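You operate a simulated robot arm through the tools that you are given. There is no shell and no other tool.

You run a simulated robot arm. Do the job below in one go: nothing can be reset, and whatever is moved stays where it is left.

JOB
Put things in order on the top of the mending desk. At the end: the grey small iron weight stands where the teal glue tin stood; the blue rubber roller is on the green cork coaster; the teal glue tin is on the beige pine pressing board; the soil gauge stands on top of the cream bud vase; the tagged blue paperback stands where the grey small iron weight stood; whatever was shut is shut again. Leave all else as you found it, and nothing knocked over.

The check looks at the end state, three seconds after you hand in, the way a careful person would. Anything else that was tipped, shoved, dropped, spilled or broken makes it a failure.

ROBOT AND FRAMES
A 7-joint arm with a two-finger parallel gripper, fixed in place. Base frame: the origin is at the foot of the arm, x ahead of it, y to its left, z up; the work surface is at about z = 0.76. Lengths are in m, angles in degrees, forces in N, time in s.
With the tool pointing down near the work surface it reaches from about 0.2 to 0.68 m from the base axis. Its first joint turns from -66.0 to 66.0 degrees. Payload 2.4 kg.
Tool frame: the origin (TCP) lies between the finger pads and is the grasp point; the fingertips stand 0.03 m ahead of it; z points along the fingers, y is the line along which they close. Largest opening 0.094 m; finger width 0.028, thickness 0.01; the body of the gripper, 0.05 by 0.096 m, starts 0.055 m behind the TCP.
Orientation is told as [roll, pitch, yaw] about the base's x, y, z axes, in that order, counted from this pose: with the fingers straight down and closing along the base's y, the tool's x points along the base's -x, its y along +y and its z along -z.

CONTROLS
- The arm moves only by the tool play_rows. Its argument "motion" is a list of rows, each a list of 3 entries, a list of its own where there are three numbers: the closure, from 0 (fully open) to 1 (shut), then the shift along the tool's x, y, z in m, then the turn, a rotation vector about the tool's x, y, z in degrees. In form: [[grip, [dx, dy, dz], [ax, ay, az]], ...]. A call has 1 to 20 rows; each row shifts and turns the commanded pose from where the row before left it, along the tool's axes as they then stand. Rows are played at 5 a second. More than 0.05 m and 8.6 degrees between two rows, or a gripper value outside its range, and nothing of the call is played. Where a pose cannot be reached the arm comes as near as it can. A force on the tool above 40 N (or 10 N above the force at the start of the call, whichever is more), or a blocked arm, ends the call early, and 0.2 s more pass. The fingers move at their own pace (about 0.153 m/s each) and stop on an object; they squeeze with about 39 N. The grip force told is the motor's: it shows also when the fingers shut on nothing. Time passes only in rows, and 0.2 s behind the last, so rows that do not move let the fingers close. The reply holds the time, the measured pose of the TCP, the force on the tool along the base axes, the opening and the grip force, in the units named above and with some noise, with the torque about the TCP (base axes, N m) and any sound that the robot's microphone picked up.
- Cameras (640 x 400 px; columns grow to the right, rows downward): "scene" is fixed at [0.0348, 0.4808, 1.4323]; the picture's right is [-0.74, -0.68, 0.00], its down [-0.46, 0.50, -0.73] and it looks along [0.49, -0.54, -0.68] (base axes); focal length 287 px, centre (320, 200). "wrist" rides on the gripper at [0.076, 0.014, -0.102] in the tool frame; the picture's right is [-0.18, 0.98, 0.00], its down [-0.75, -0.14, -0.64] and it looks along [-0.63, -0.12, 0.77] (tool axes); focal length 243 px, centre (320, 200). There is no depth. A picture from a camera that has moved, and an enlarged one, comes with that camera's place and axes in the base frame and with its lens.
- grab_frame(camera): a new picture of that camera. It takes no simulated time.
- close_up(camera, box): a new picture of the part [left, top, right, bottom] of that camera's present view, enlarged. It takes no simulated time.
- finish_job(): hands the job in; it is judged then, once.

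Places have to be worked out from the pictures, the camera data and where the tool is seen. Open the gripper and draw the arm clear of the work before you hand the job in, unless the task says otherwise.

The tools are called as name(argument=value, ...) on one line, values as JSON. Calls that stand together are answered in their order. play_rows: Moves the arm, as the interface text tells. Its arguments: {"type":"object","properties":{"motion":{"type":"array","items":{"type":"array"}}},"required":["motion"]} The other tools are called the same way: grab_frame (camera) takes a picture; close_up (camera, box) takes an enlarged picture of a part of a camera's view; finish_job () hands the job in.

At the start:

```text
t: 0.0
tool_pos: [0.3221, -0.0071, 1.1722]
tool_rot: [0.0, -0.1, 0.0]
contact_force: [-0.6, -0.2, -0.2]
wrist_torque: [-0.02, -0.01, -0.01]
width: 0.0941
grasp_force: 0.0
```

scene: 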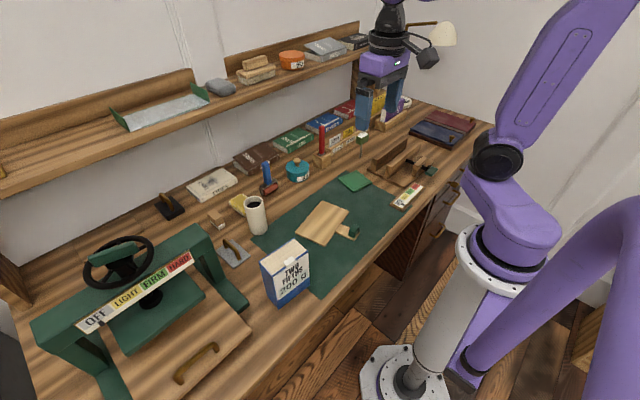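
wrist: 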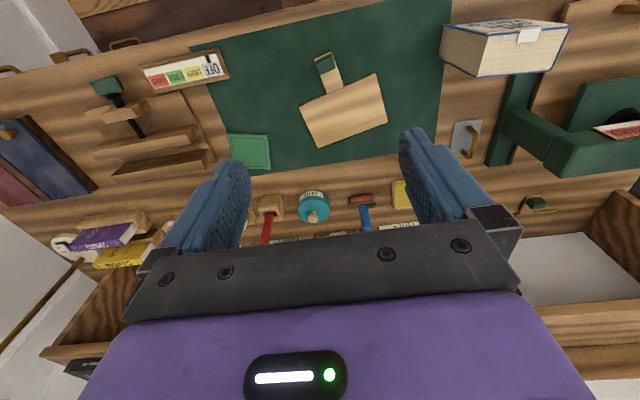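

I start by looking closely at the desk from both cameras to find the named objects before moving anything.

close_up(camera="scene", box=[140, 120, 300, 220])

close_up(camera="scene", box=[280, 80, 440, 180])

close_up(camera="scene", box=[200, 170, 440, 320])

close_up(camera="scene", box=[20, 220, 260, 390])

close_up(camera="scene", box=[100, 30, 380, 130])

close_up(camera="scene", box=[340, 80, 500, 220])

close_up(camera="wrist", box=[220, 150, 420, 275])

close_up(camera="wrist", box=[0, 30, 240, 180])

```text
4.00 times, centred on (220, 170) of scene
camera zoom: at [0.0348, 0.4808, 1.4323], right [-0.74, -0.68, 0.0], down [-0.46, 0.5, -0.73], along [0.49, -0.54, -0.68], focal length 1147 px, centre (720, 320)
```

zoom: 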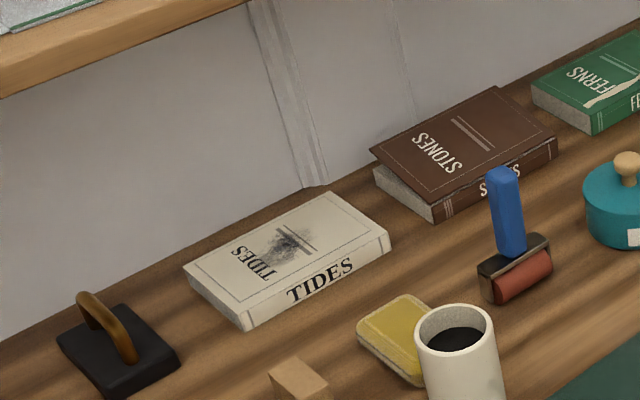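

```text
4.00 times, centred on (360, 130) of scene
camera zoom: at [0.0348, 0.4808, 1.4323], right [-0.74, -0.68, 0.0], down [-0.46, 0.5, -0.73], along [0.49, -0.54, -0.68], focal length 1147 px, centre (160, 480)
```

zoom: 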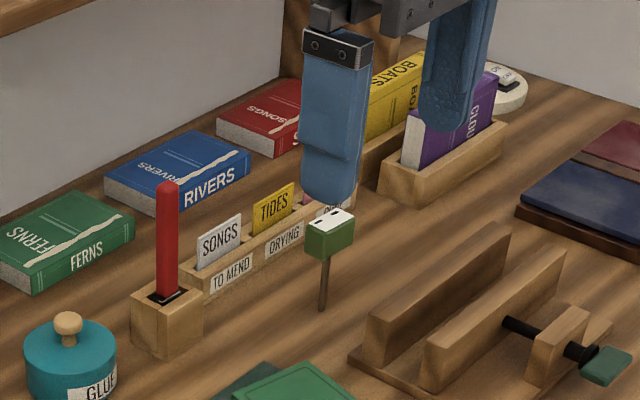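

```text
2.67 times, centred on (320, 245) of scene
camera zoom: at [0.0348, 0.4808, 1.4323], right [-0.74, -0.68, 0.0], down [-0.46, 0.5, -0.73], along [0.49, -0.54, -0.68], focal length 765 px, centre (320, 80)
```

zoom: 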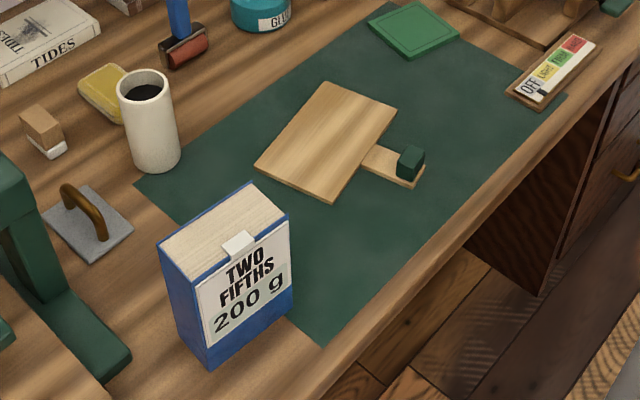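

```text
2.35 times, centred on (140, 305) of scene
camera zoom: at [0.0348, 0.4808, 1.4323], right [-0.74, -0.68, 0.0], down [-0.46, 0.5, -0.73], along [0.49, -0.54, -0.68], focal length 675 px, centre (744, -47)
```

zoom: 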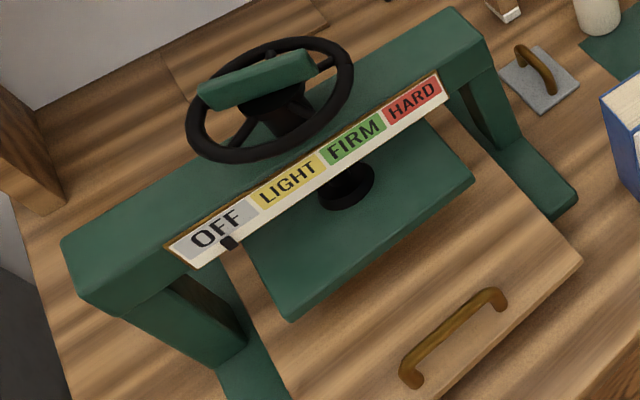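

```text
2.29 times, centred on (240, 80) of scene
camera zoom: at [0.0348, 0.4808, 1.4323], right [-0.74, -0.68, 0.0], down [-0.46, 0.5, -0.73], along [0.49, -0.54, -0.68], focal length 656 px, centre (503, 474)
```

zoom: 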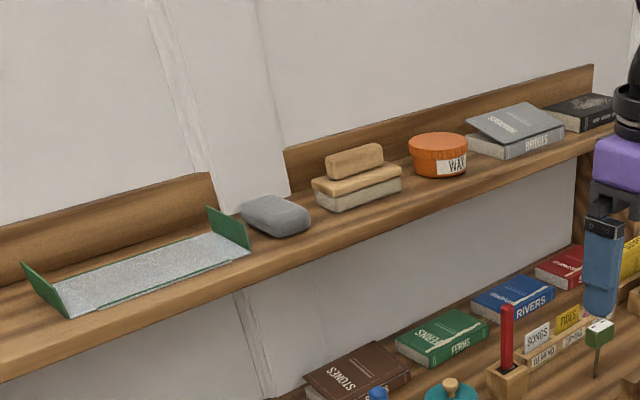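

```text
2.86 times, centred on (420, 150) of scene
camera zoom: at [0.0348, 0.4808, 1.4323], right [-0.74, -0.68, 0.0], down [-0.46, 0.5, -0.73], along [0.49, -0.54, -0.68], focal length 820 px, centre (34, 343)
```

zoom: 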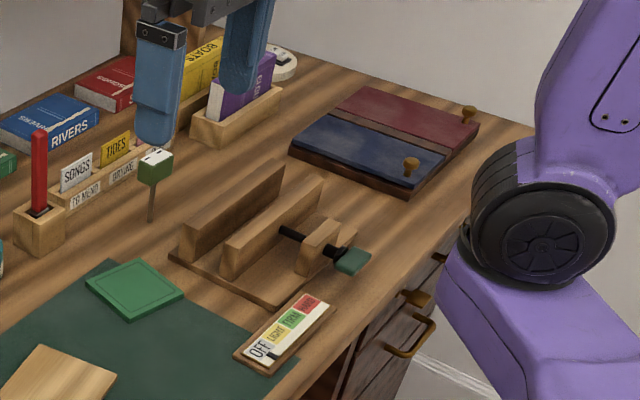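

```text
3.20 times, centred on (320, 212) of wrist
camera zoom: at [0.2459, 0.0068, 1.2751], right [0.18, 0.98, 0.0], down [0.75, -0.14, 0.64], along [0.63, -0.12, -0.77], focal length 776 px, centre (320, 160)
```

zoom: 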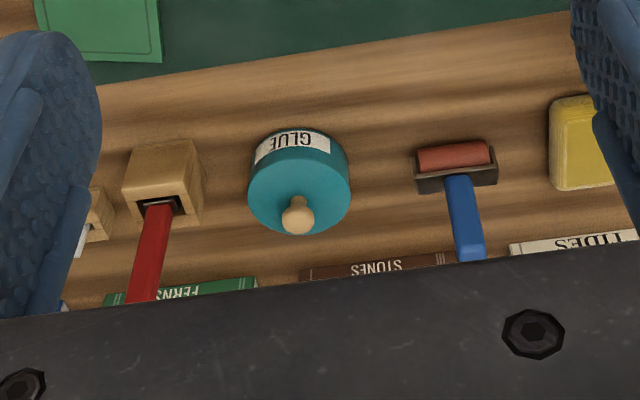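

```text
2.67 times, centred on (120, 105) of wrist
camera zoom: at [0.2459, 0.0068, 1.2751], right [0.18, 0.98, 0.0], down [0.75, -0.14, 0.64], along [0.63, -0.12, -0.77], focal length 647 px, centre (853, 453)
```

zoom: 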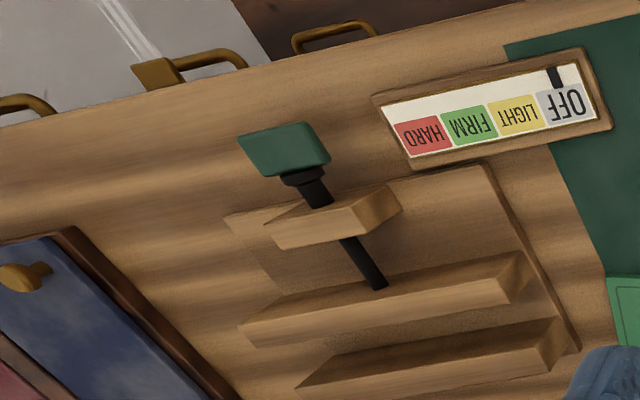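

Now I zoom tighter on the items whose details matter: gauge, vase, board with the green cube, tagged book and the grey iron.

close_up(camera="scene", box=[340, 120, 388, 168])

close_up(camera="scene", box=[225, 180, 285, 240])

close_up(camera="scene", box=[290, 190, 370, 250])

close_up(camera="scene", box=[250, 230, 330, 310])

close_up(camera="scene", box=[205, 225, 265, 275])

close_up(camera="scene", box=[400, 100, 500, 180])

close_up(camera="wrist", box=[290, 40, 450, 150])

close_up(camera="wrist", box=[420, 10, 640, 150])

```text
8.33 times, centred on (364, 144) of scene
camera zoom: at [0.0348, 0.4808, 1.4323], right [-0.74, -0.68, 0.0], down [-0.46, 0.5, -0.73], along [0.49, -0.54, -0.68], focal length 2390 px, centre (-47, 667)
```

zoom: 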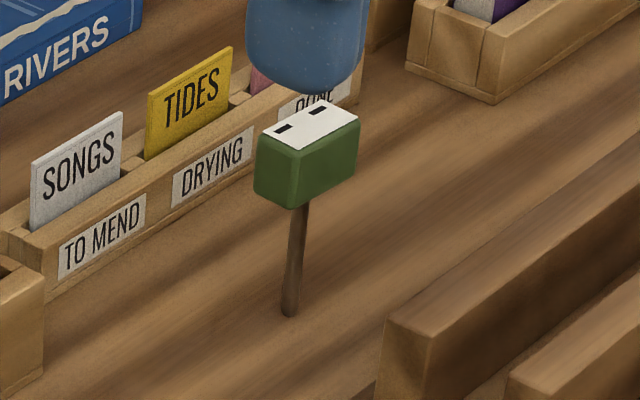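

```text
6.67 times, centred on (255, 210) of scene
camera zoom: at [0.0348, 0.4808, 1.4323], right [-0.74, -0.68, 0.0], down [-0.46, 0.5, -0.73], along [0.49, -0.54, -0.68], focal length 1912 px, centre (753, 133)
```

zoom: 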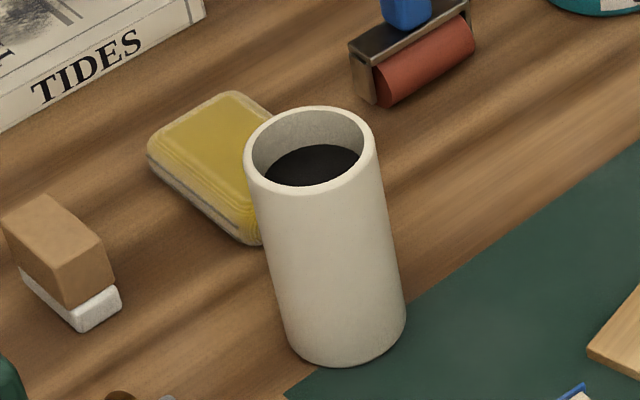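

```text
6.67 times, centred on (330, 220) of scene
camera zoom: at [0.0348, 0.4808, 1.4323], right [-0.74, -0.68, 0.0], down [-0.46, 0.5, -0.73], along [0.49, -0.54, -0.68], focal length 1912 px, centre (253, 67)
```

zoom: 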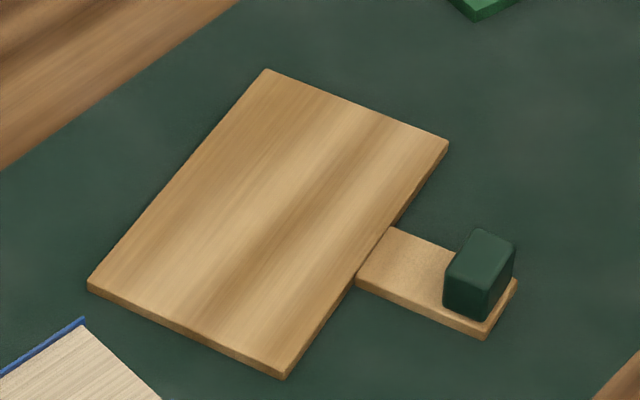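

```text
5.00 times, centred on (290, 270) of scene
camera zoom: at [0.0348, 0.4808, 1.4323], right [-0.74, -0.68, 0.0], down [-0.46, 0.5, -0.73], along [0.49, -0.54, -0.68], focal length 1434 px, centre (470, -150)
```

zoom: 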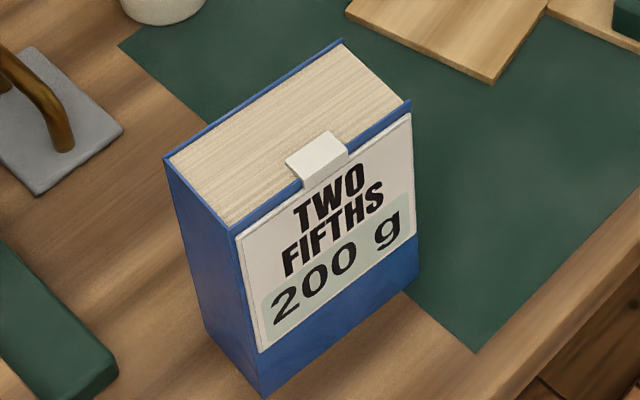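

```text
8.00 times, centred on (235, 250) of scene
camera zoom: at [0.0348, 0.4808, 1.4323], right [-0.74, -0.68, 0.0], down [-0.46, 0.5, -0.73], along [0.49, -0.54, -0.68], focal length 2295 px, centre (1000, -200)
```

zoom: 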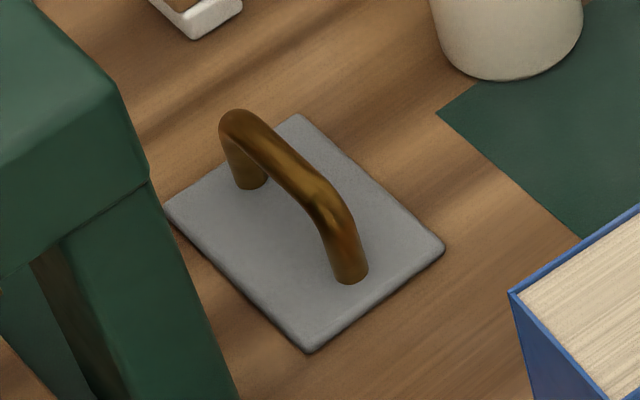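

```text
5.00 times, centred on (450, 140) of scene
camera zoom: at [0.0348, 0.4808, 1.4323], right [-0.74, -0.68, 0.0], down [-0.46, 0.5, -0.73], along [0.49, -0.54, -0.68], focal length 1434 px, centre (-330, 500)
```

zoom: 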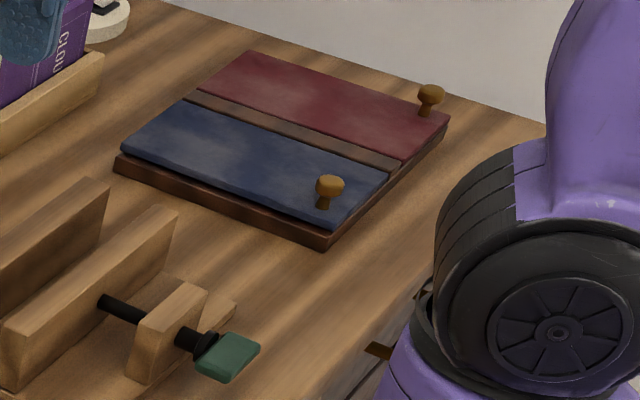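

```text
3.64 times, centred on (370, 95) of wrist
camera zoom: at [0.2459, 0.0068, 1.2751], right [0.18, 0.98, 0.0], down [0.75, -0.14, 0.64], along [0.63, -0.12, -0.77], focal length 882 px, centre (138, 582)
```

zoom: 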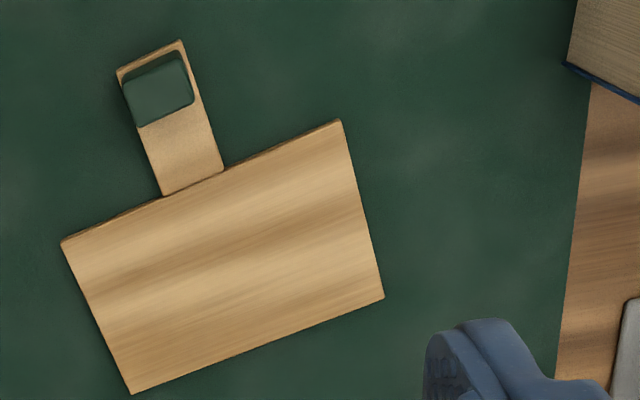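

```text
2.86 times, centred on (530, 80) of wrist
camera zoom: at [0.2459, 0.0068, 1.2751], right [0.18, 0.98, 0.0], down [0.75, -0.14, 0.64], along [0.63, -0.12, -0.77], focal length 693 px, centre (-280, 543)
```

zoom: 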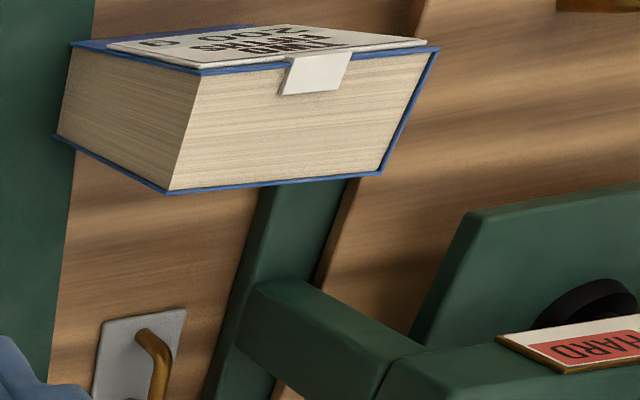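

The layout so far, estimated from the scene view:

| Item | Estimated position (x, y) |
|---|---|
| Tin | (0.68, -0.09) |
| Roller | (0.695, 0.035) |
| Coaster | (0.50, -0.21) |
| Board | (0.44, 0.015) |
| Grey iron | (0.545, 0.29) |
| Tagged book | (0.35, 0.26) |
| Vase | (0.57, 0.18) |
| Gauge | (0.57, -0.35) |

The shelf depth isn't clear yet, so I move the wrist camera a little closer to refine these.

play_rows(motion=[[0, [-0.03, 0, 0.03], [0, 0, 0]], [0, [-0.03, 0, 0.03], [0, 0, 0]], [0, [-0.03, 0, 0.03], [0, 0, 0]], [0, [0, 0, 0], [0, 0, 0]]])

grab_frame(camera="wrist")

grab_frame(camera="scene")

```text
t: 1.0
tool_pos: [0.4131, -0.0076, 1.0831]
tool_rot: [0.0, 0.0, 0.0]
contact_force: [-0.4, 0.4, -0.6]
wrist_torque: [0.03, 0.02, -0.01]
width: 0.0939
grasp_force: 0.1
```

```text
taken
camera wrist: at [0.3376, 0.0065, 1.1858], right [0.18, 0.98, 0.0], down [0.75, -0.14, 0.64], along [0.63, -0.12, -0.77], focal length 243 px, centre (320, 200)
```

wrist: 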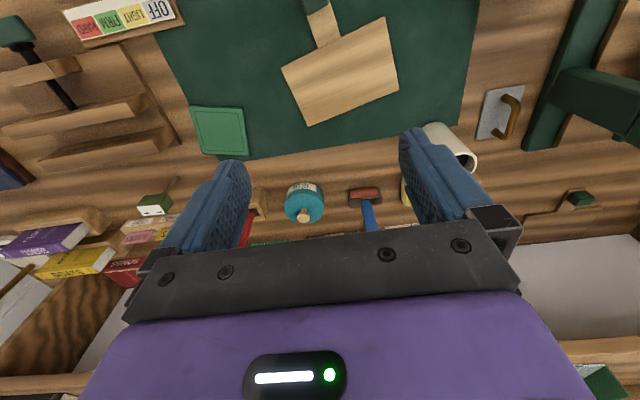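

```text
taken
```

scene: 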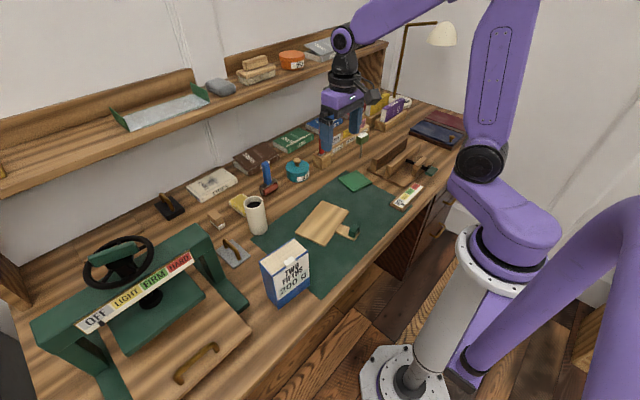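

I zoom on the shelf edge in both views so I can triangulate how far it overhangs the back row.

close_up(camera="scene", box=[140, 40, 300, 140])

close_up(camera="wrist", box=[500, 220, 640, 400])

close_up(camera="wrist", box=[0, 200, 160, 400])

close_up(camera="wrist", box=[240, 160, 420, 250])

close_up(camera="wrist", box=[270, 0, 410, 130])

close_up(camera="wrist", box=[100, 150, 240, 260])

```text
4.00 times, centred on (220, 90) of scene
camera zoom: at [0.0348, 0.4808, 1.4323], right [-0.74, -0.68, 0.0], down [-0.46, 0.5, -0.73], along [0.49, -0.54, -0.68], focal length 1147 px, centre (720, 640)
```

zoom: 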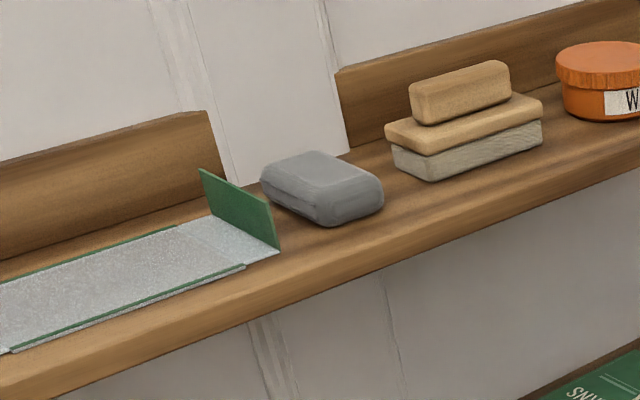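

```text
2.22 times, centred on (570, 310) of wrist
camera zoom: at [0.3376, 0.0065, 1.1858], right [0.18, 0.98, 0.0], down [0.75, -0.14, 0.64], along [0.63, -0.12, -0.77], focal length 539 px, centre (-236, -44)
```

zoom: 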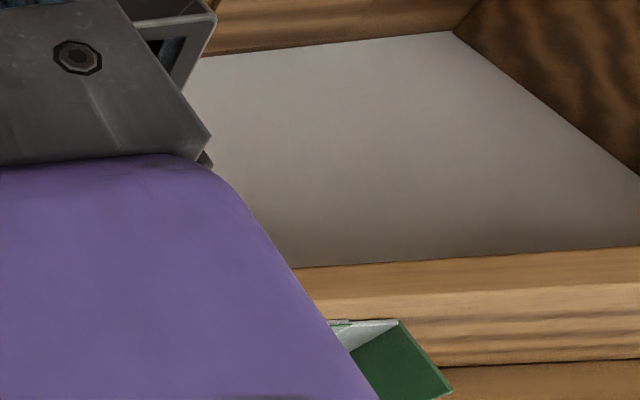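

```text
2.00 times, centred on (80, 300) of wrist
camera zoom: at [0.3376, 0.0065, 1.1858], right [0.18, 0.98, 0.0], down [0.75, -0.14, 0.64], along [0.63, -0.12, -0.77], focal length 485 px, centre (800, 0)
```

zoom: 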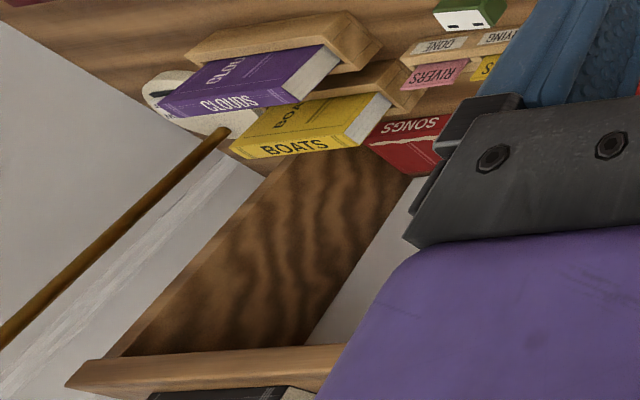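

```text
3.56 times, centred on (330, 205) of wrist
camera zoom: at [0.3376, 0.0065, 1.1858], right [0.18, 0.98, 0.0], down [0.75, -0.14, 0.64], along [0.63, -0.12, -0.77], focal length 863 px, centre (284, 182)
```

zoom: 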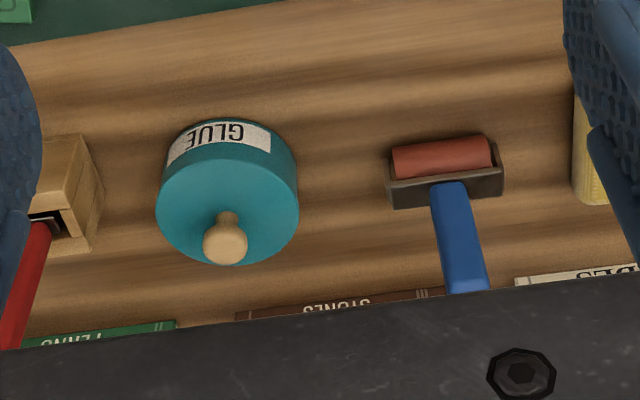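

```text
3.08 times, centred on (340, 65) of wrist
camera zoom: at [0.3376, 0.0065, 1.1858], right [0.18, 0.98, 0.0], down [0.75, -0.14, 0.64], along [0.63, -0.12, -0.77], focal length 746 px, centre (258, 615)
```

zoom: 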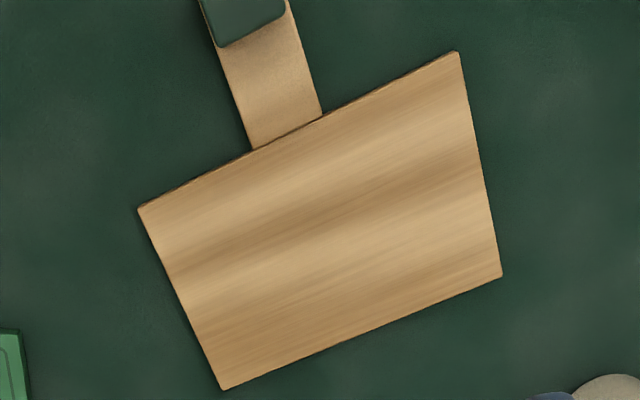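

```text
3.64 times, centred on (170, 205) of wrist
camera zoom: at [0.3376, 0.0065, 1.1858], right [0.18, 0.98, 0.0], down [0.75, -0.14, 0.64], along [0.63, -0.12, -0.77], focal length 882 px, centre (866, 182)
```

zoom: 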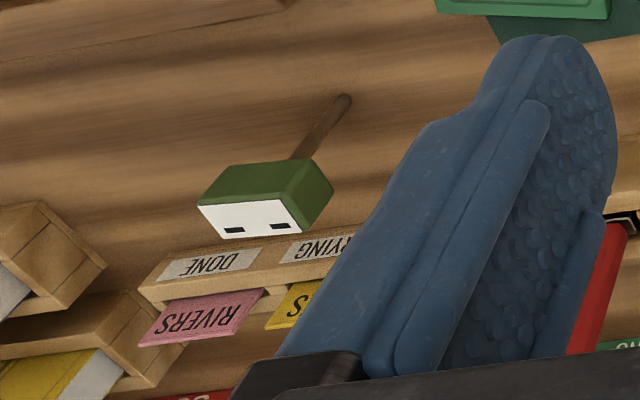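

The shelf front edge triangulates to about x=0.78, z=1.04, so it clears the back row. Next I check the tin for a loose lid, then the roller and the book surroundings.

close_up(camera="scene", box=[280, 150, 320, 190])

close_up(camera="wrist", box=[280, 175, 330, 230])

close_up(camera="scene", box=[250, 155, 290, 200])

close_up(camera="wrist", box=[460, 60, 640, 220])

close_up(camera="scene", box=[330, 160, 380, 200])

```text
10.00 times, centred on (300, 170) of scene
camera zoom: at [0.0348, 0.4808, 1.4323], right [-0.74, -0.68, 0.0], down [-0.46, 0.5, -0.73], along [0.49, -0.54, -0.68], focal length 2868 px, centre (520, 500)
```

zoom: 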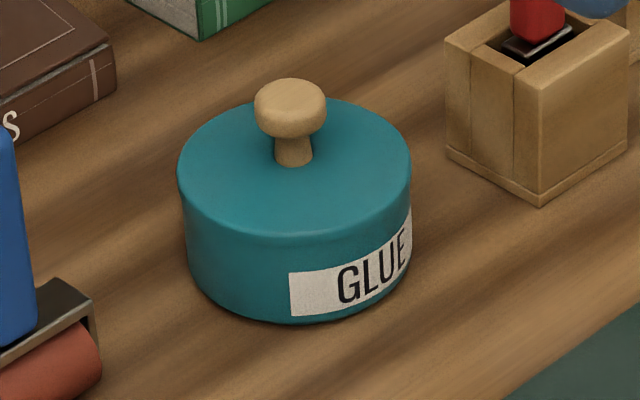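

```text
7.27 times, centred on (305, 202) of wrist
camera zoom: at [0.3376, 0.0065, 1.1858], right [0.18, 0.98, 0.0], down [0.75, -0.14, 0.64], along [0.63, -0.12, -0.77], focal length 1764 px, centre (429, 182)
```

zoom: 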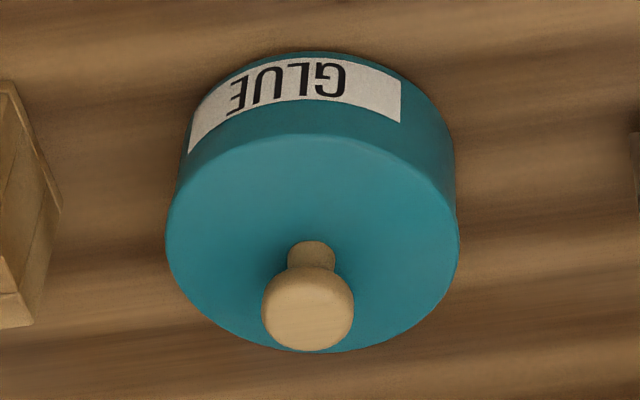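

```text
8.89 times, centred on (270, 178) of scene
camera zoom: at [0.0348, 0.4808, 1.4323], right [-0.74, -0.68, 0.0], down [-0.46, 0.5, -0.73], along [0.49, -0.54, -0.68], focal length 2550 px, centre (764, 400)
```

zoom: 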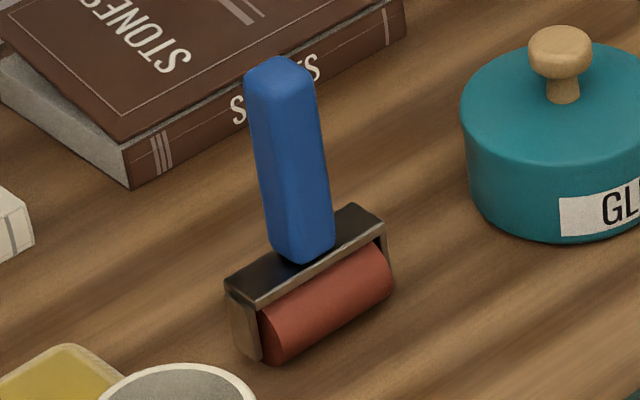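

```text
2.50 times, centred on (550, 140) of wrist
camera zoom: at [0.3376, 0.0065, 1.1858], right [0.18, 0.98, 0.0], down [0.75, -0.14, 0.64], along [0.63, -0.12, -0.77], focal length 606 px, centre (-255, 350)
```

zoom: 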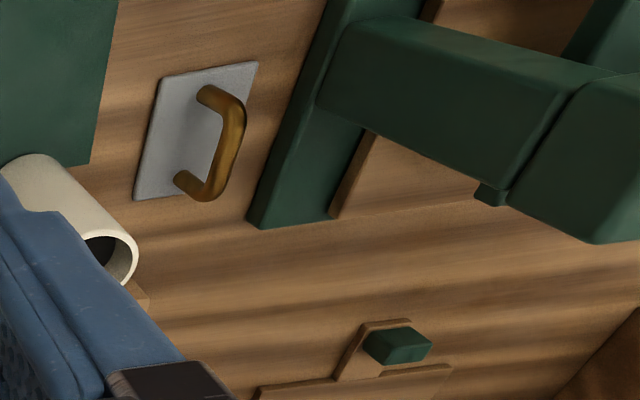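

```text
10.00 times, centred on (355, 180) of scene
camera zoom: at [0.0348, 0.4808, 1.4323], right [-0.74, -0.68, 0.0], down [-0.46, 0.5, -0.73], along [0.49, -0.54, -0.68], focal length 2868 px, centre (-30, 400)
```

zoom: 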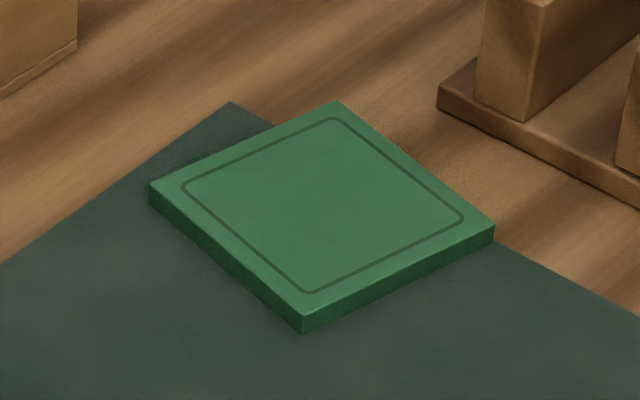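

The tin looks like one piece with a knob, centred near (0.675, -0.093, 0.825). I move above it in stages, starting at about (0.62, -0.085, 0.96), and then check.

play_rows(motion=[[0, [-0.035, -0.013, 0.02], [0, 0, 0]], [0, [-0.035, -0.013, 0.02], [0, 0, 0]], [0, [-0.035, -0.013, 0.02], [0, 0, 0]], [0, [-0.035, -0.013, 0.02], [0, 0, 0]], [0, [-0.035, -0.013, 0.02], [0, 0, 0]], [0, [-0.035, -0.013, 0.02], [0, 0, 0]], [0, [0, 0, 0], [0, 0, 0]]])

grab_frame(camera="scene")

grab_frame(camera="wrist")

```text
t: 2.6
tool_pos: [0.6243, -0.0849, 0.9612]
tool_rot: [0.0, 0.0, 0.0]
contact_force: [-0.2, -0.3, -0.3]
wrist_torque: [0.01, 0.02, 0.03]
width: 0.0939
grasp_force: 0.0
```

```text
taken
```

scene: 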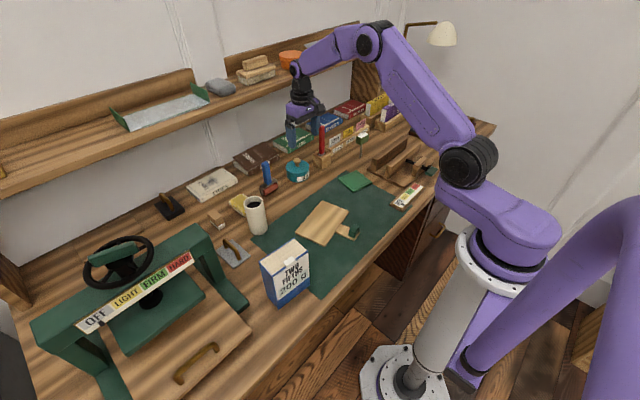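

```text
taken
camera wrist: at [0.5478, -0.0708, 1.0647], right [0.18, 0.98, 0.0], down [0.75, -0.14, 0.64], along [0.63, -0.12, -0.77], focal length 243 px, centre (320, 200)
```

wrist: 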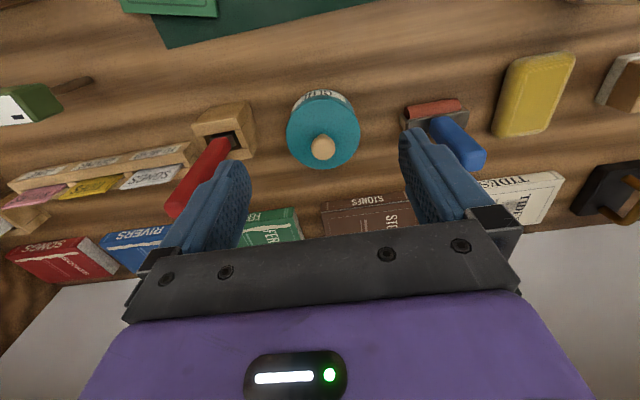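

From here the knob reads at about (0.672, -0.092), which agrees. I part-close the fingers, centre over the knob and come down most of the way.

play_rows(motion=[[0.35, [-0.0245, -0.0035, 0], [0, 0, 0]], [0.35, [-0.0245, -0.0035, 0], [0, 0, 0]], [0.35, [0, 0, 0.03], [0, 0, 0]], [0.35, [0, 0, 0.03], [0, 0, 0]], [0.35, [0, 0, 0.03], [0, 0, 0]], [0.35, [0, 0, 0], [0, 0, 0]]])

close_up(camera="scene", box=[250, 90, 350, 200])

grab_frame(camera="wrist")

```text
t: 4.0
tool_pos: [0.6705, -0.0921, 0.8719]
tool_rot: [0.0, -0.1, 0.1]
contact_force: [-0.1, 0.1, 0.3]
wrist_torque: [0.01, -0.03, 0.02]
width: 0.0609
grasp_force: 0.1
```

```text
3.64 times, centred on (300, 145) of scene
camera zoom: at [0.0348, 0.4808, 1.4323], right [-0.74, -0.68, 0.0], down [-0.46, 0.5, -0.73], along [0.49, -0.54, -0.68], focal length 1043 px, centre (393, 400)
```

zoom: 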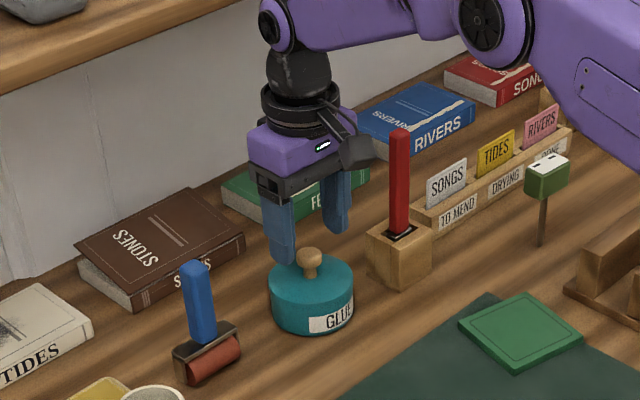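

```text
taken
camera wrist: at [0.5953, -0.0793, 0.9737], right [0.18, 0.98, 0.0], down [0.75, -0.14, 0.64], along [0.63, -0.12, -0.77], focal length 243 px, centre (320, 200)
```

wrist: 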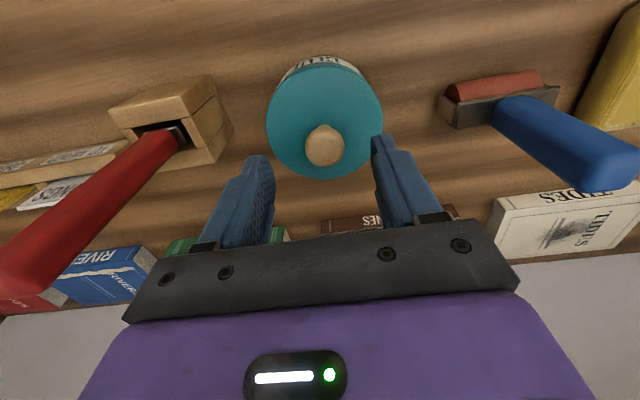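

The knob sits centred between the fingers. The tin top is near z=0.80 and the fingertips reach 0.03 m beyond the TCP, so I stop at z≈0.836 and close.

play_rows(motion=[[0.35, [0, 0.001, 0.018], [0, 0, 0]], [0.35, [0, 0, 0.017], [0, 0, 0]], [0.35, [0, 0, 0], [0, 0, 0]], [1, [0, 0, 0], [0, 0, 0]], [1, [0, 0, 0], [0, 0, 0]], [1, [0, 0, 0], [0, 0, 0]]])

close_up(camera="scene", box=[270, 120, 330, 190])

```text
t: 5.4
tool_pos: [0.6717, -0.0931, 0.8373]
tool_rot: [0.0, 0.0, -0.1]
contact_force: [-0.5, 0.0, 0.2]
wrist_torque: [0.02, -0.02, 0.01]
width: 0.0245
grasp_force: 39.4
heard: snap
```

```text
5.71 times, centred on (300, 155) of scene
camera zoom: at [0.0348, 0.4808, 1.4323], right [-0.74, -0.68, 0.0], down [-0.46, 0.5, -0.73], along [0.49, -0.54, -0.68], focal length 1639 px, centre (434, 457)
```

zoom: 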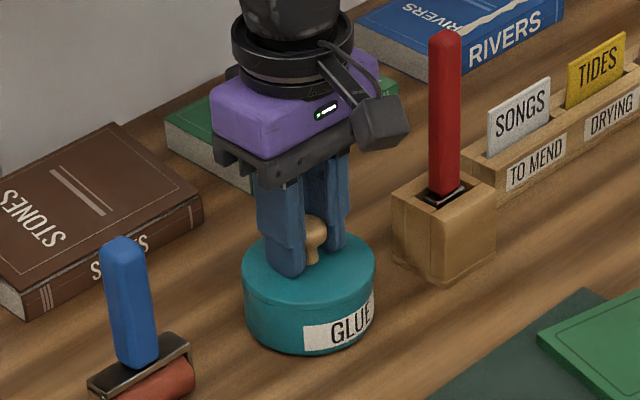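

The fingers hold the knob at 24.5 mm and there was a "snap", perhaps just the pads closing. I lift slightly and check whether the whole tin comes up.

play_rows(motion=[[1, [0, 0, -0.008], [0, 0, 0]], [1, [0, 0, -0.008], [0, 0, 0]], [1, [0, 0, 0], [0, 0, 0]]])

close_up(camera="scene", box=[270, 120, 330, 190])

close_up(camera="wrist", box=[220, 60, 440, 220])

```text
t: 6.2
tool_pos: [0.6705, -0.0913, 0.8527]
tool_rot: [0.1, 0.0, 0.0]
contact_force: [0.2, 0.1, 0.6]
wrist_torque: [0.0, 0.02, 0.03]
width: 0.0247
grasp_force: 38.9
```

```text
5.71 times, centred on (300, 155) of scene
camera zoom: at [0.0348, 0.4808, 1.4323], right [-0.74, -0.68, 0.0], down [-0.46, 0.5, -0.73], along [0.49, -0.54, -0.68], focal length 1639 px, centre (434, 457)
```

zoom: 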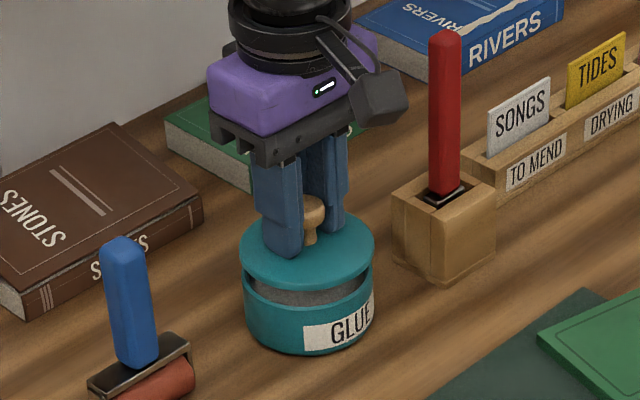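

```text
2.50 times, centred on (330, 140) of wrist
camera zoom: at [0.595, -0.0778, 0.9556], right [0.18, 0.98, 0.0], down [0.75, -0.14, 0.64], along [0.63, -0.12, -0.77], focal length 606 px, centre (295, 350)
```

zoom: 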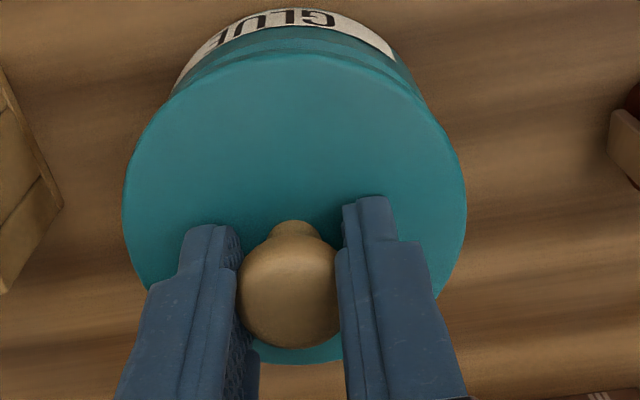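

Only the lid came up, so it is a loose lid that must stay shut. I set it straight back down onto the tin, check it is seated and will then carry the tin by its body.

play_rows(motion=[[1, [0, 0, 0.008], [0, 0, 0]], [1, [0, 0, 0.008], [0, 0, 0]], [1, [0, 0, 0.001], [0, 0, 0]], [1, [0, 0, 0], [0, 0, 0]]])

close_up(camera="scene", box=[270, 120, 330, 190])

close_up(camera="wrist", box=[220, 60, 440, 220])

```text
t: 7.2
tool_pos: [0.6719, -0.0913, 0.8367]
tool_rot: [0.0, -0.1, 0.1]
contact_force: [1.6, -1.4, 3.8]
wrist_torque: [0.03, 0.13, 0.04]
width: 0.0244
grasp_force: 39.0
```

```text
5.71 times, centred on (300, 155) of scene
camera zoom: at [0.0347, 0.4808, 1.4323], right [-0.74, -0.68, 0.0], down [-0.46, 0.5, -0.73], along [0.49, -0.54, -0.68], focal length 1639 px, centre (434, 457)
```

zoom: 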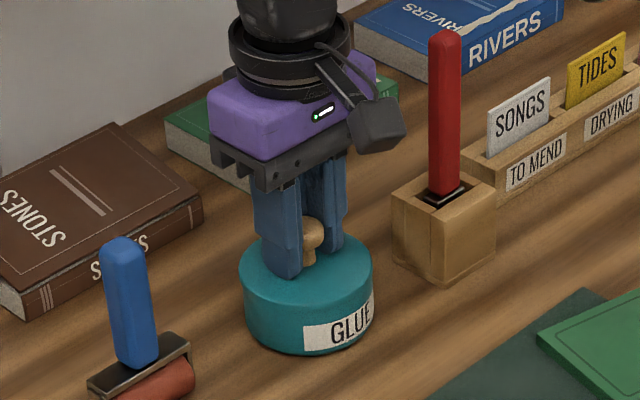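

```text
2.50 times, centred on (330, 140) of wrist
camera zoom: at [0.5959, -0.077, 0.9391], right [0.18, 0.98, 0.0], down [0.75, -0.14, 0.64], along [0.63, -0.12, -0.77], focal length 606 px, centre (295, 350)
```

zoom: 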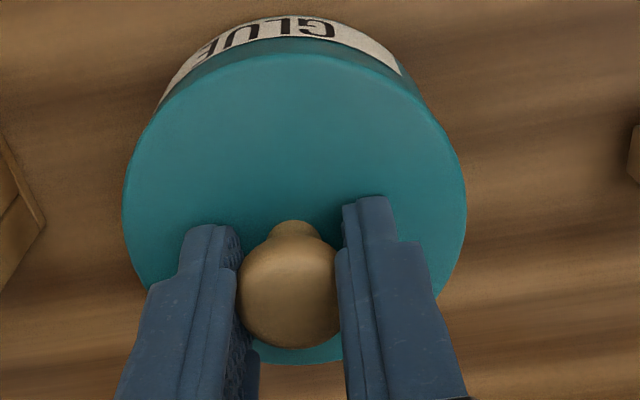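

The lid looks seated or nearly so, with about 4 N of contact. I zoom in to check the seam before letting go.

close_up(camera="scene", box=[285, 155, 315, 190])

close_up(camera="wrist", box=[250, 60, 400, 130])

```text
11.43 times, centred on (300, 172) of scene
camera zoom: at [0.0347, 0.4808, 1.4323], right [-0.74, -0.68, 0.0], down [-0.46, 0.5, -0.73], along [0.49, -0.54, -0.68], focal length 3278 px, centre (549, 514)
```

zoom: 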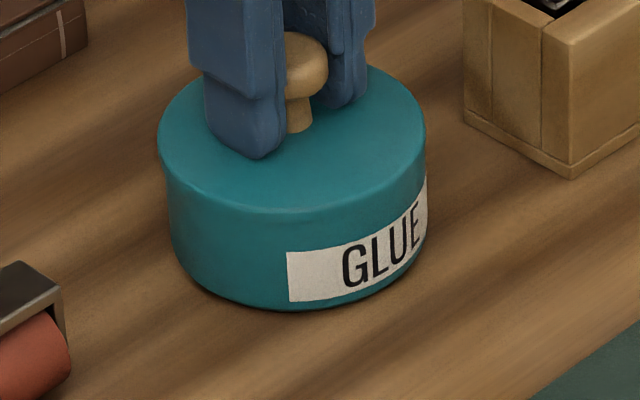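

```text
4.27 times, centred on (325, 95) of wrist
camera zoom: at [0.5959, -0.077, 0.9391], right [0.18, 0.98, 0.0], down [0.75, -0.14, 0.64], along [0.63, -0.12, -0.77], focal length 1035 px, centre (299, 648)
```

zoom: 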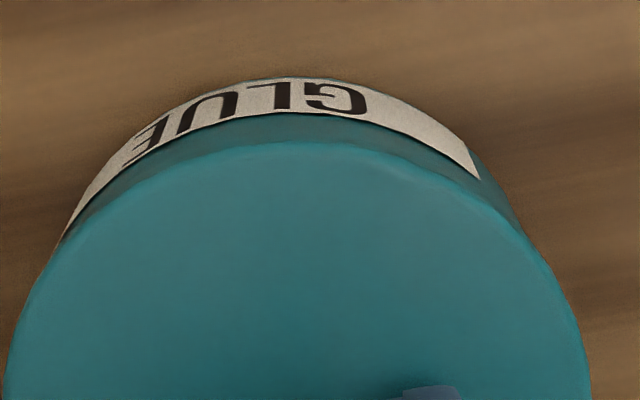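

The lid shows no grey gap and its centre matches the original image position to about 1 mm. I release, rise clear and recheck.

play_rows(motion=[[0.35, [0, 0, 0], [0, 0, 0]], [0.35, [0, 0, 0], [0, 0, 0]], [0.35, [0, 0, -0.03], [0, 0, 0]], [0.35, [0, 0, -0.04], [0, 0, 0]], [0.35, [0.02, 0, -0.04], [0, 0, 0]], [0.35, [0.03, 0, 0], [0, 0, 0]]])

close_up(camera="scene", box=[280, 150, 320, 190])

close_up(camera="wrist", box=[220, 60, 440, 220])

```text
t: 8.6
tool_pos: [0.6201, -0.0911, 0.9455]
tool_rot: [0.0, -0.1, 0.0]
contact_force: [0.6, 0.1, -0.7]
wrist_torque: [-0.04, 0.0, -0.01]
width: 0.0612
grasp_force: 0.0
```

```text
10.00 times, centred on (300, 170) of scene
camera zoom: at [0.0348, 0.4808, 1.4323], right [-0.74, -0.68, 0.0], down [-0.46, 0.5, -0.73], along [0.49, -0.54, -0.68], focal length 2868 px, centre (520, 500)
```

zoom: 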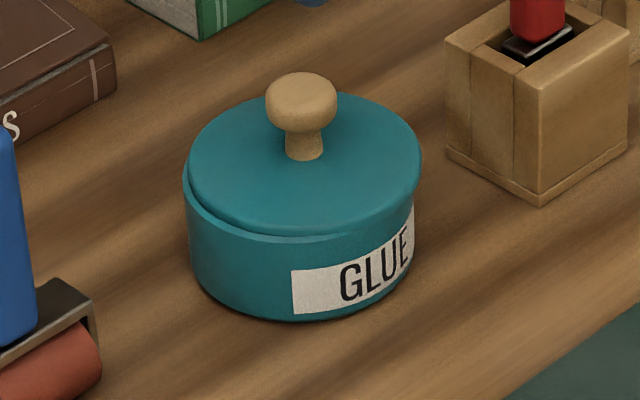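

```text
2.50 times, centred on (330, 140) of wrist
camera zoom: at [0.545, -0.0778, 1.0475], right [0.18, 0.98, 0.0], down [0.75, -0.14, 0.64], along [0.63, -0.12, -0.77], focal length 606 px, centre (295, 350)
```

zoom: 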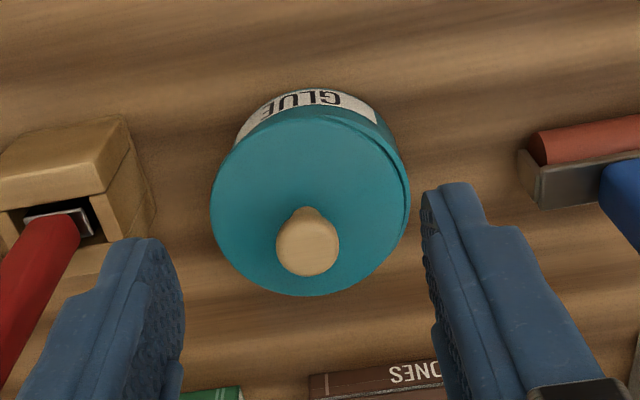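

After release the lid sits about 4–5 mm off toward -y and isn't seated. I take tighter close-ups to measure the lid-to-body offset before re-gripping the knob.

close_up(camera="scene", box=[285, 156, 313, 184])

close_up(camera="wrist", box=[280, 90, 380, 160])

```text
14.29 times, centred on (299, 170) of scene
camera zoom: at [0.0348, 0.4808, 1.4323], right [-0.74, -0.68, 0.0], down [-0.46, 0.5, -0.73], along [0.49, -0.54, -0.68], focal length 4098 px, centre (620, 629)
```

zoom: 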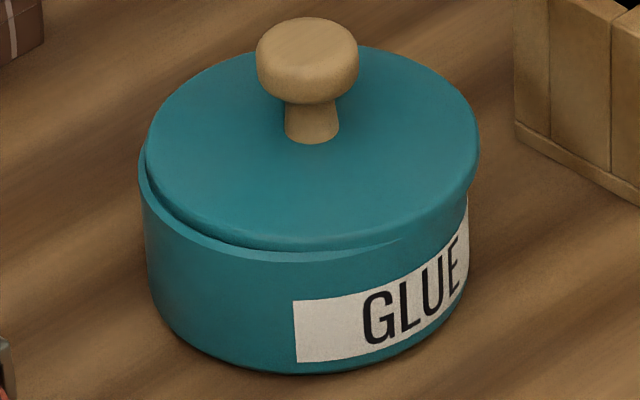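

```text
5.71 times, centred on (330, 125) of wrist
camera zoom: at [0.545, -0.0778, 1.0475], right [0.18, 0.98, 0.0], down [0.75, -0.14, 0.64], along [0.63, -0.12, -0.77], focal length 1386 px, centre (263, 629)
```

zoom: 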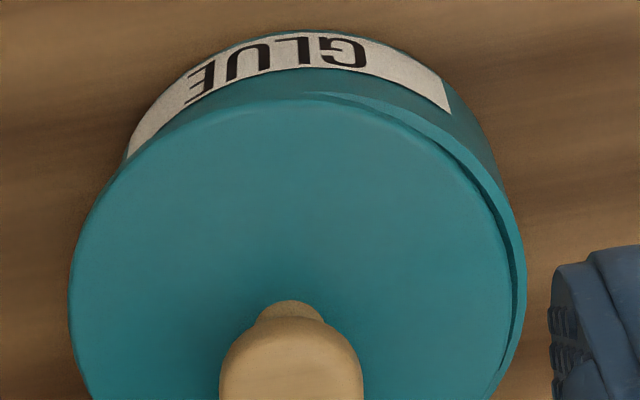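

The lid is level but about 3 mm off in -y, resting on the rim. I go back over the knob at about (0.671, -0.095), grip it and lift a few mm to look underneath.

play_rows(motion=[[0.35, [-0.025, -0.002, 0], [0, 0, 0]], [0.35, [-0.026, -0.002, 0.03], [0, 0, 0]], [0.35, [0, 0, 0.04], [0, 0, 0]], [0.35, [0, 0, 0.03], [0, 0, 0]], [0.35, [0, 0, 0.006], [0, 0, 0]], [0.35, [0, 0, 0], [0, 0, 0]]])

close_up(camera="wrist", box=[220, 60, 440, 220])

```text
t: 10.0
tool_pos: [0.6705, -0.0959, 0.8391]
tool_rot: [0.0, 0.0, 0.0]
contact_force: [-0.4, -0.1, 0.2]
wrist_torque: [0.02, 0.02, 0.0]
width: 0.0612
grasp_force: 0.1
```

```text
2.50 times, centred on (330, 140) of wrist
camera zoom: at [0.5959, -0.0824, 0.9424], right [0.18, 0.98, 0.0], down [0.75, -0.14, 0.64], along [0.63, -0.12, -0.77], focal length 606 px, centre (295, 350)
```

zoom: 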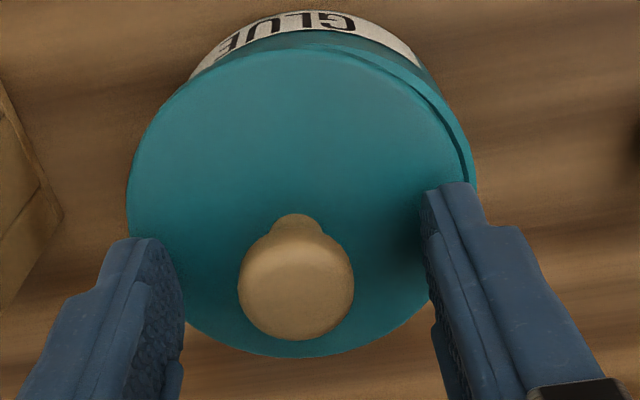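

The knob is well centred between the pads. I close gently and lift 6 mm.

play_rows(motion=[[0.6, [0, 0, 0], [0, 0, 0]], [0.7, [0, 0, 0], [0, 0, 0]], [0.76, [0, 0, 0], [0, 0, 0]], [1, [0, 0, 0], [0, 0, 0]], [1, [0, 0, 0], [0, 0, 0]], [1, [0, 0, -0.006], [0, 0, 0]], [1, [0, 0, -0.006], [0, 0, 0]], [1, [0, 0, 0], [0, 0, 0]]])

close_up(camera="wrist", box=[220, 60, 440, 220])

close_up(camera="scene", box=[285, 156, 313, 184])

```text
t: 11.8
tool_pos: [0.671, -0.0946, 0.8535]
tool_rot: [0.0, 0.0, 0.0]
contact_force: [0.3, 0.7, -1.4]
wrist_torque: [0.03, 0.02, 0.02]
width: 0.0243
grasp_force: 38.9
```

```text
2.50 times, centred on (330, 140) of wrist
camera zoom: at [0.5948, -0.0814, 0.9553], right [0.18, 0.98, 0.0], down [0.75, -0.14, 0.64], along [0.63, -0.12, -0.77], focal length 606 px, centre (295, 350)
```

zoom: 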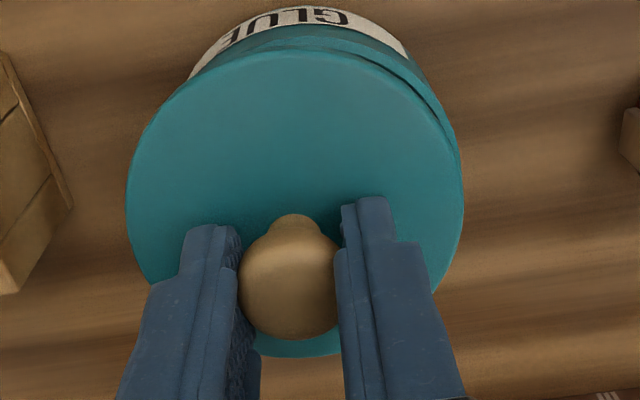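

```text
14.29 times, centred on (299, 170) of scene
camera zoom: at [0.0348, 0.4808, 1.4323], right [-0.74, -0.68, 0.0], down [-0.46, 0.5, -0.73], along [0.49, -0.54, -0.68], focal length 4098 px, centre (620, 629)
```

zoom: 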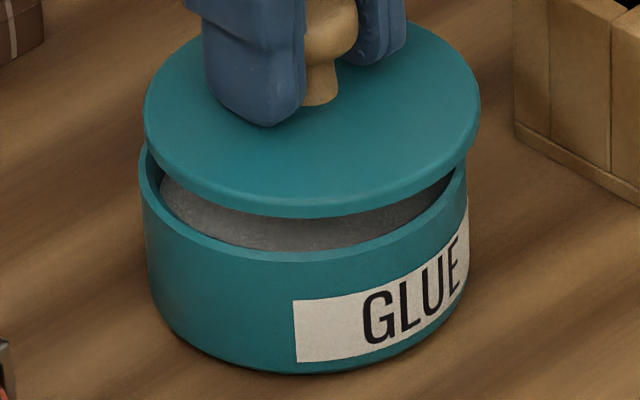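

The body is an open cup with a flat disc lid, and the lid is about 3 mm too far toward -y. I shift +3.3 mm in y, come down to just above the rim and compare edges.

play_rows(motion=[[1, [-0.0005, 0.0033, 0], [0, 0, 0]], [1, [0, 0, 0.006], [0, 0, 0]], [1, [0, 0, 0.003], [0, 0, 0]], [1, [0, 0, 0], [0, 0, 0]]])

close_up(camera="wrist", box=[220, 60, 440, 220])

close_up(camera="scene", box=[285, 156, 313, 184])

```text
t: 12.8
tool_pos: [0.672, -0.0904, 0.844]
tool_rot: [0.0, 0.0, 0.0]
contact_force: [0.1, -0.1, 0.1]
wrist_torque: [0.01, 0.03, 0.01]
width: 0.0245
grasp_force: 39.3
```

```text
2.50 times, centred on (330, 140) of wrist
camera zoom: at [0.5964, -0.0776, 0.9466], right [0.18, 0.98, 0.0], down [0.75, -0.14, 0.64], along [0.63, -0.12, -0.77], focal length 606 px, centre (295, 350)
```

zoom: 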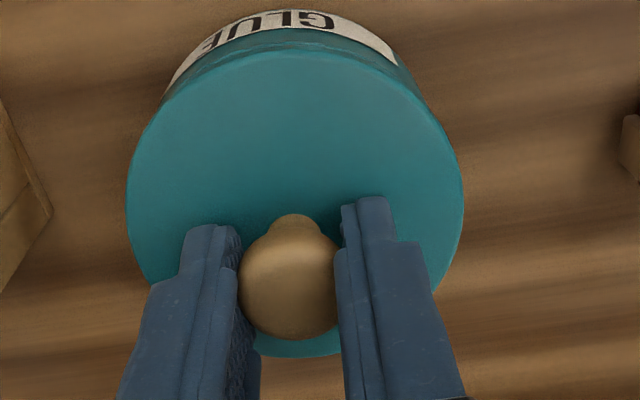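

```text
14.29 times, centred on (299, 170) of scene
camera zoom: at [0.0348, 0.4808, 1.4323], right [-0.74, -0.68, 0.0], down [-0.46, 0.5, -0.73], along [0.49, -0.54, -0.68], focal length 4098 px, centre (620, 629)
```

zoom: 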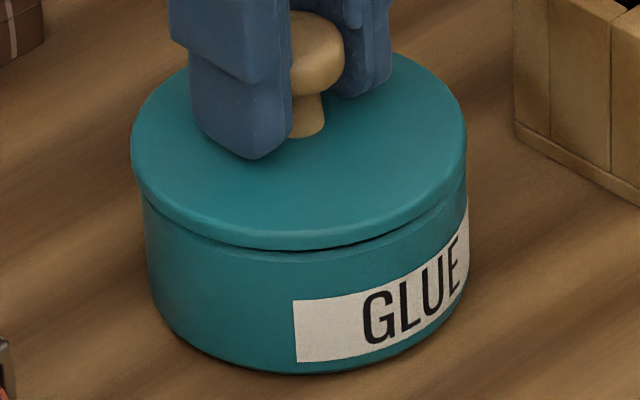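

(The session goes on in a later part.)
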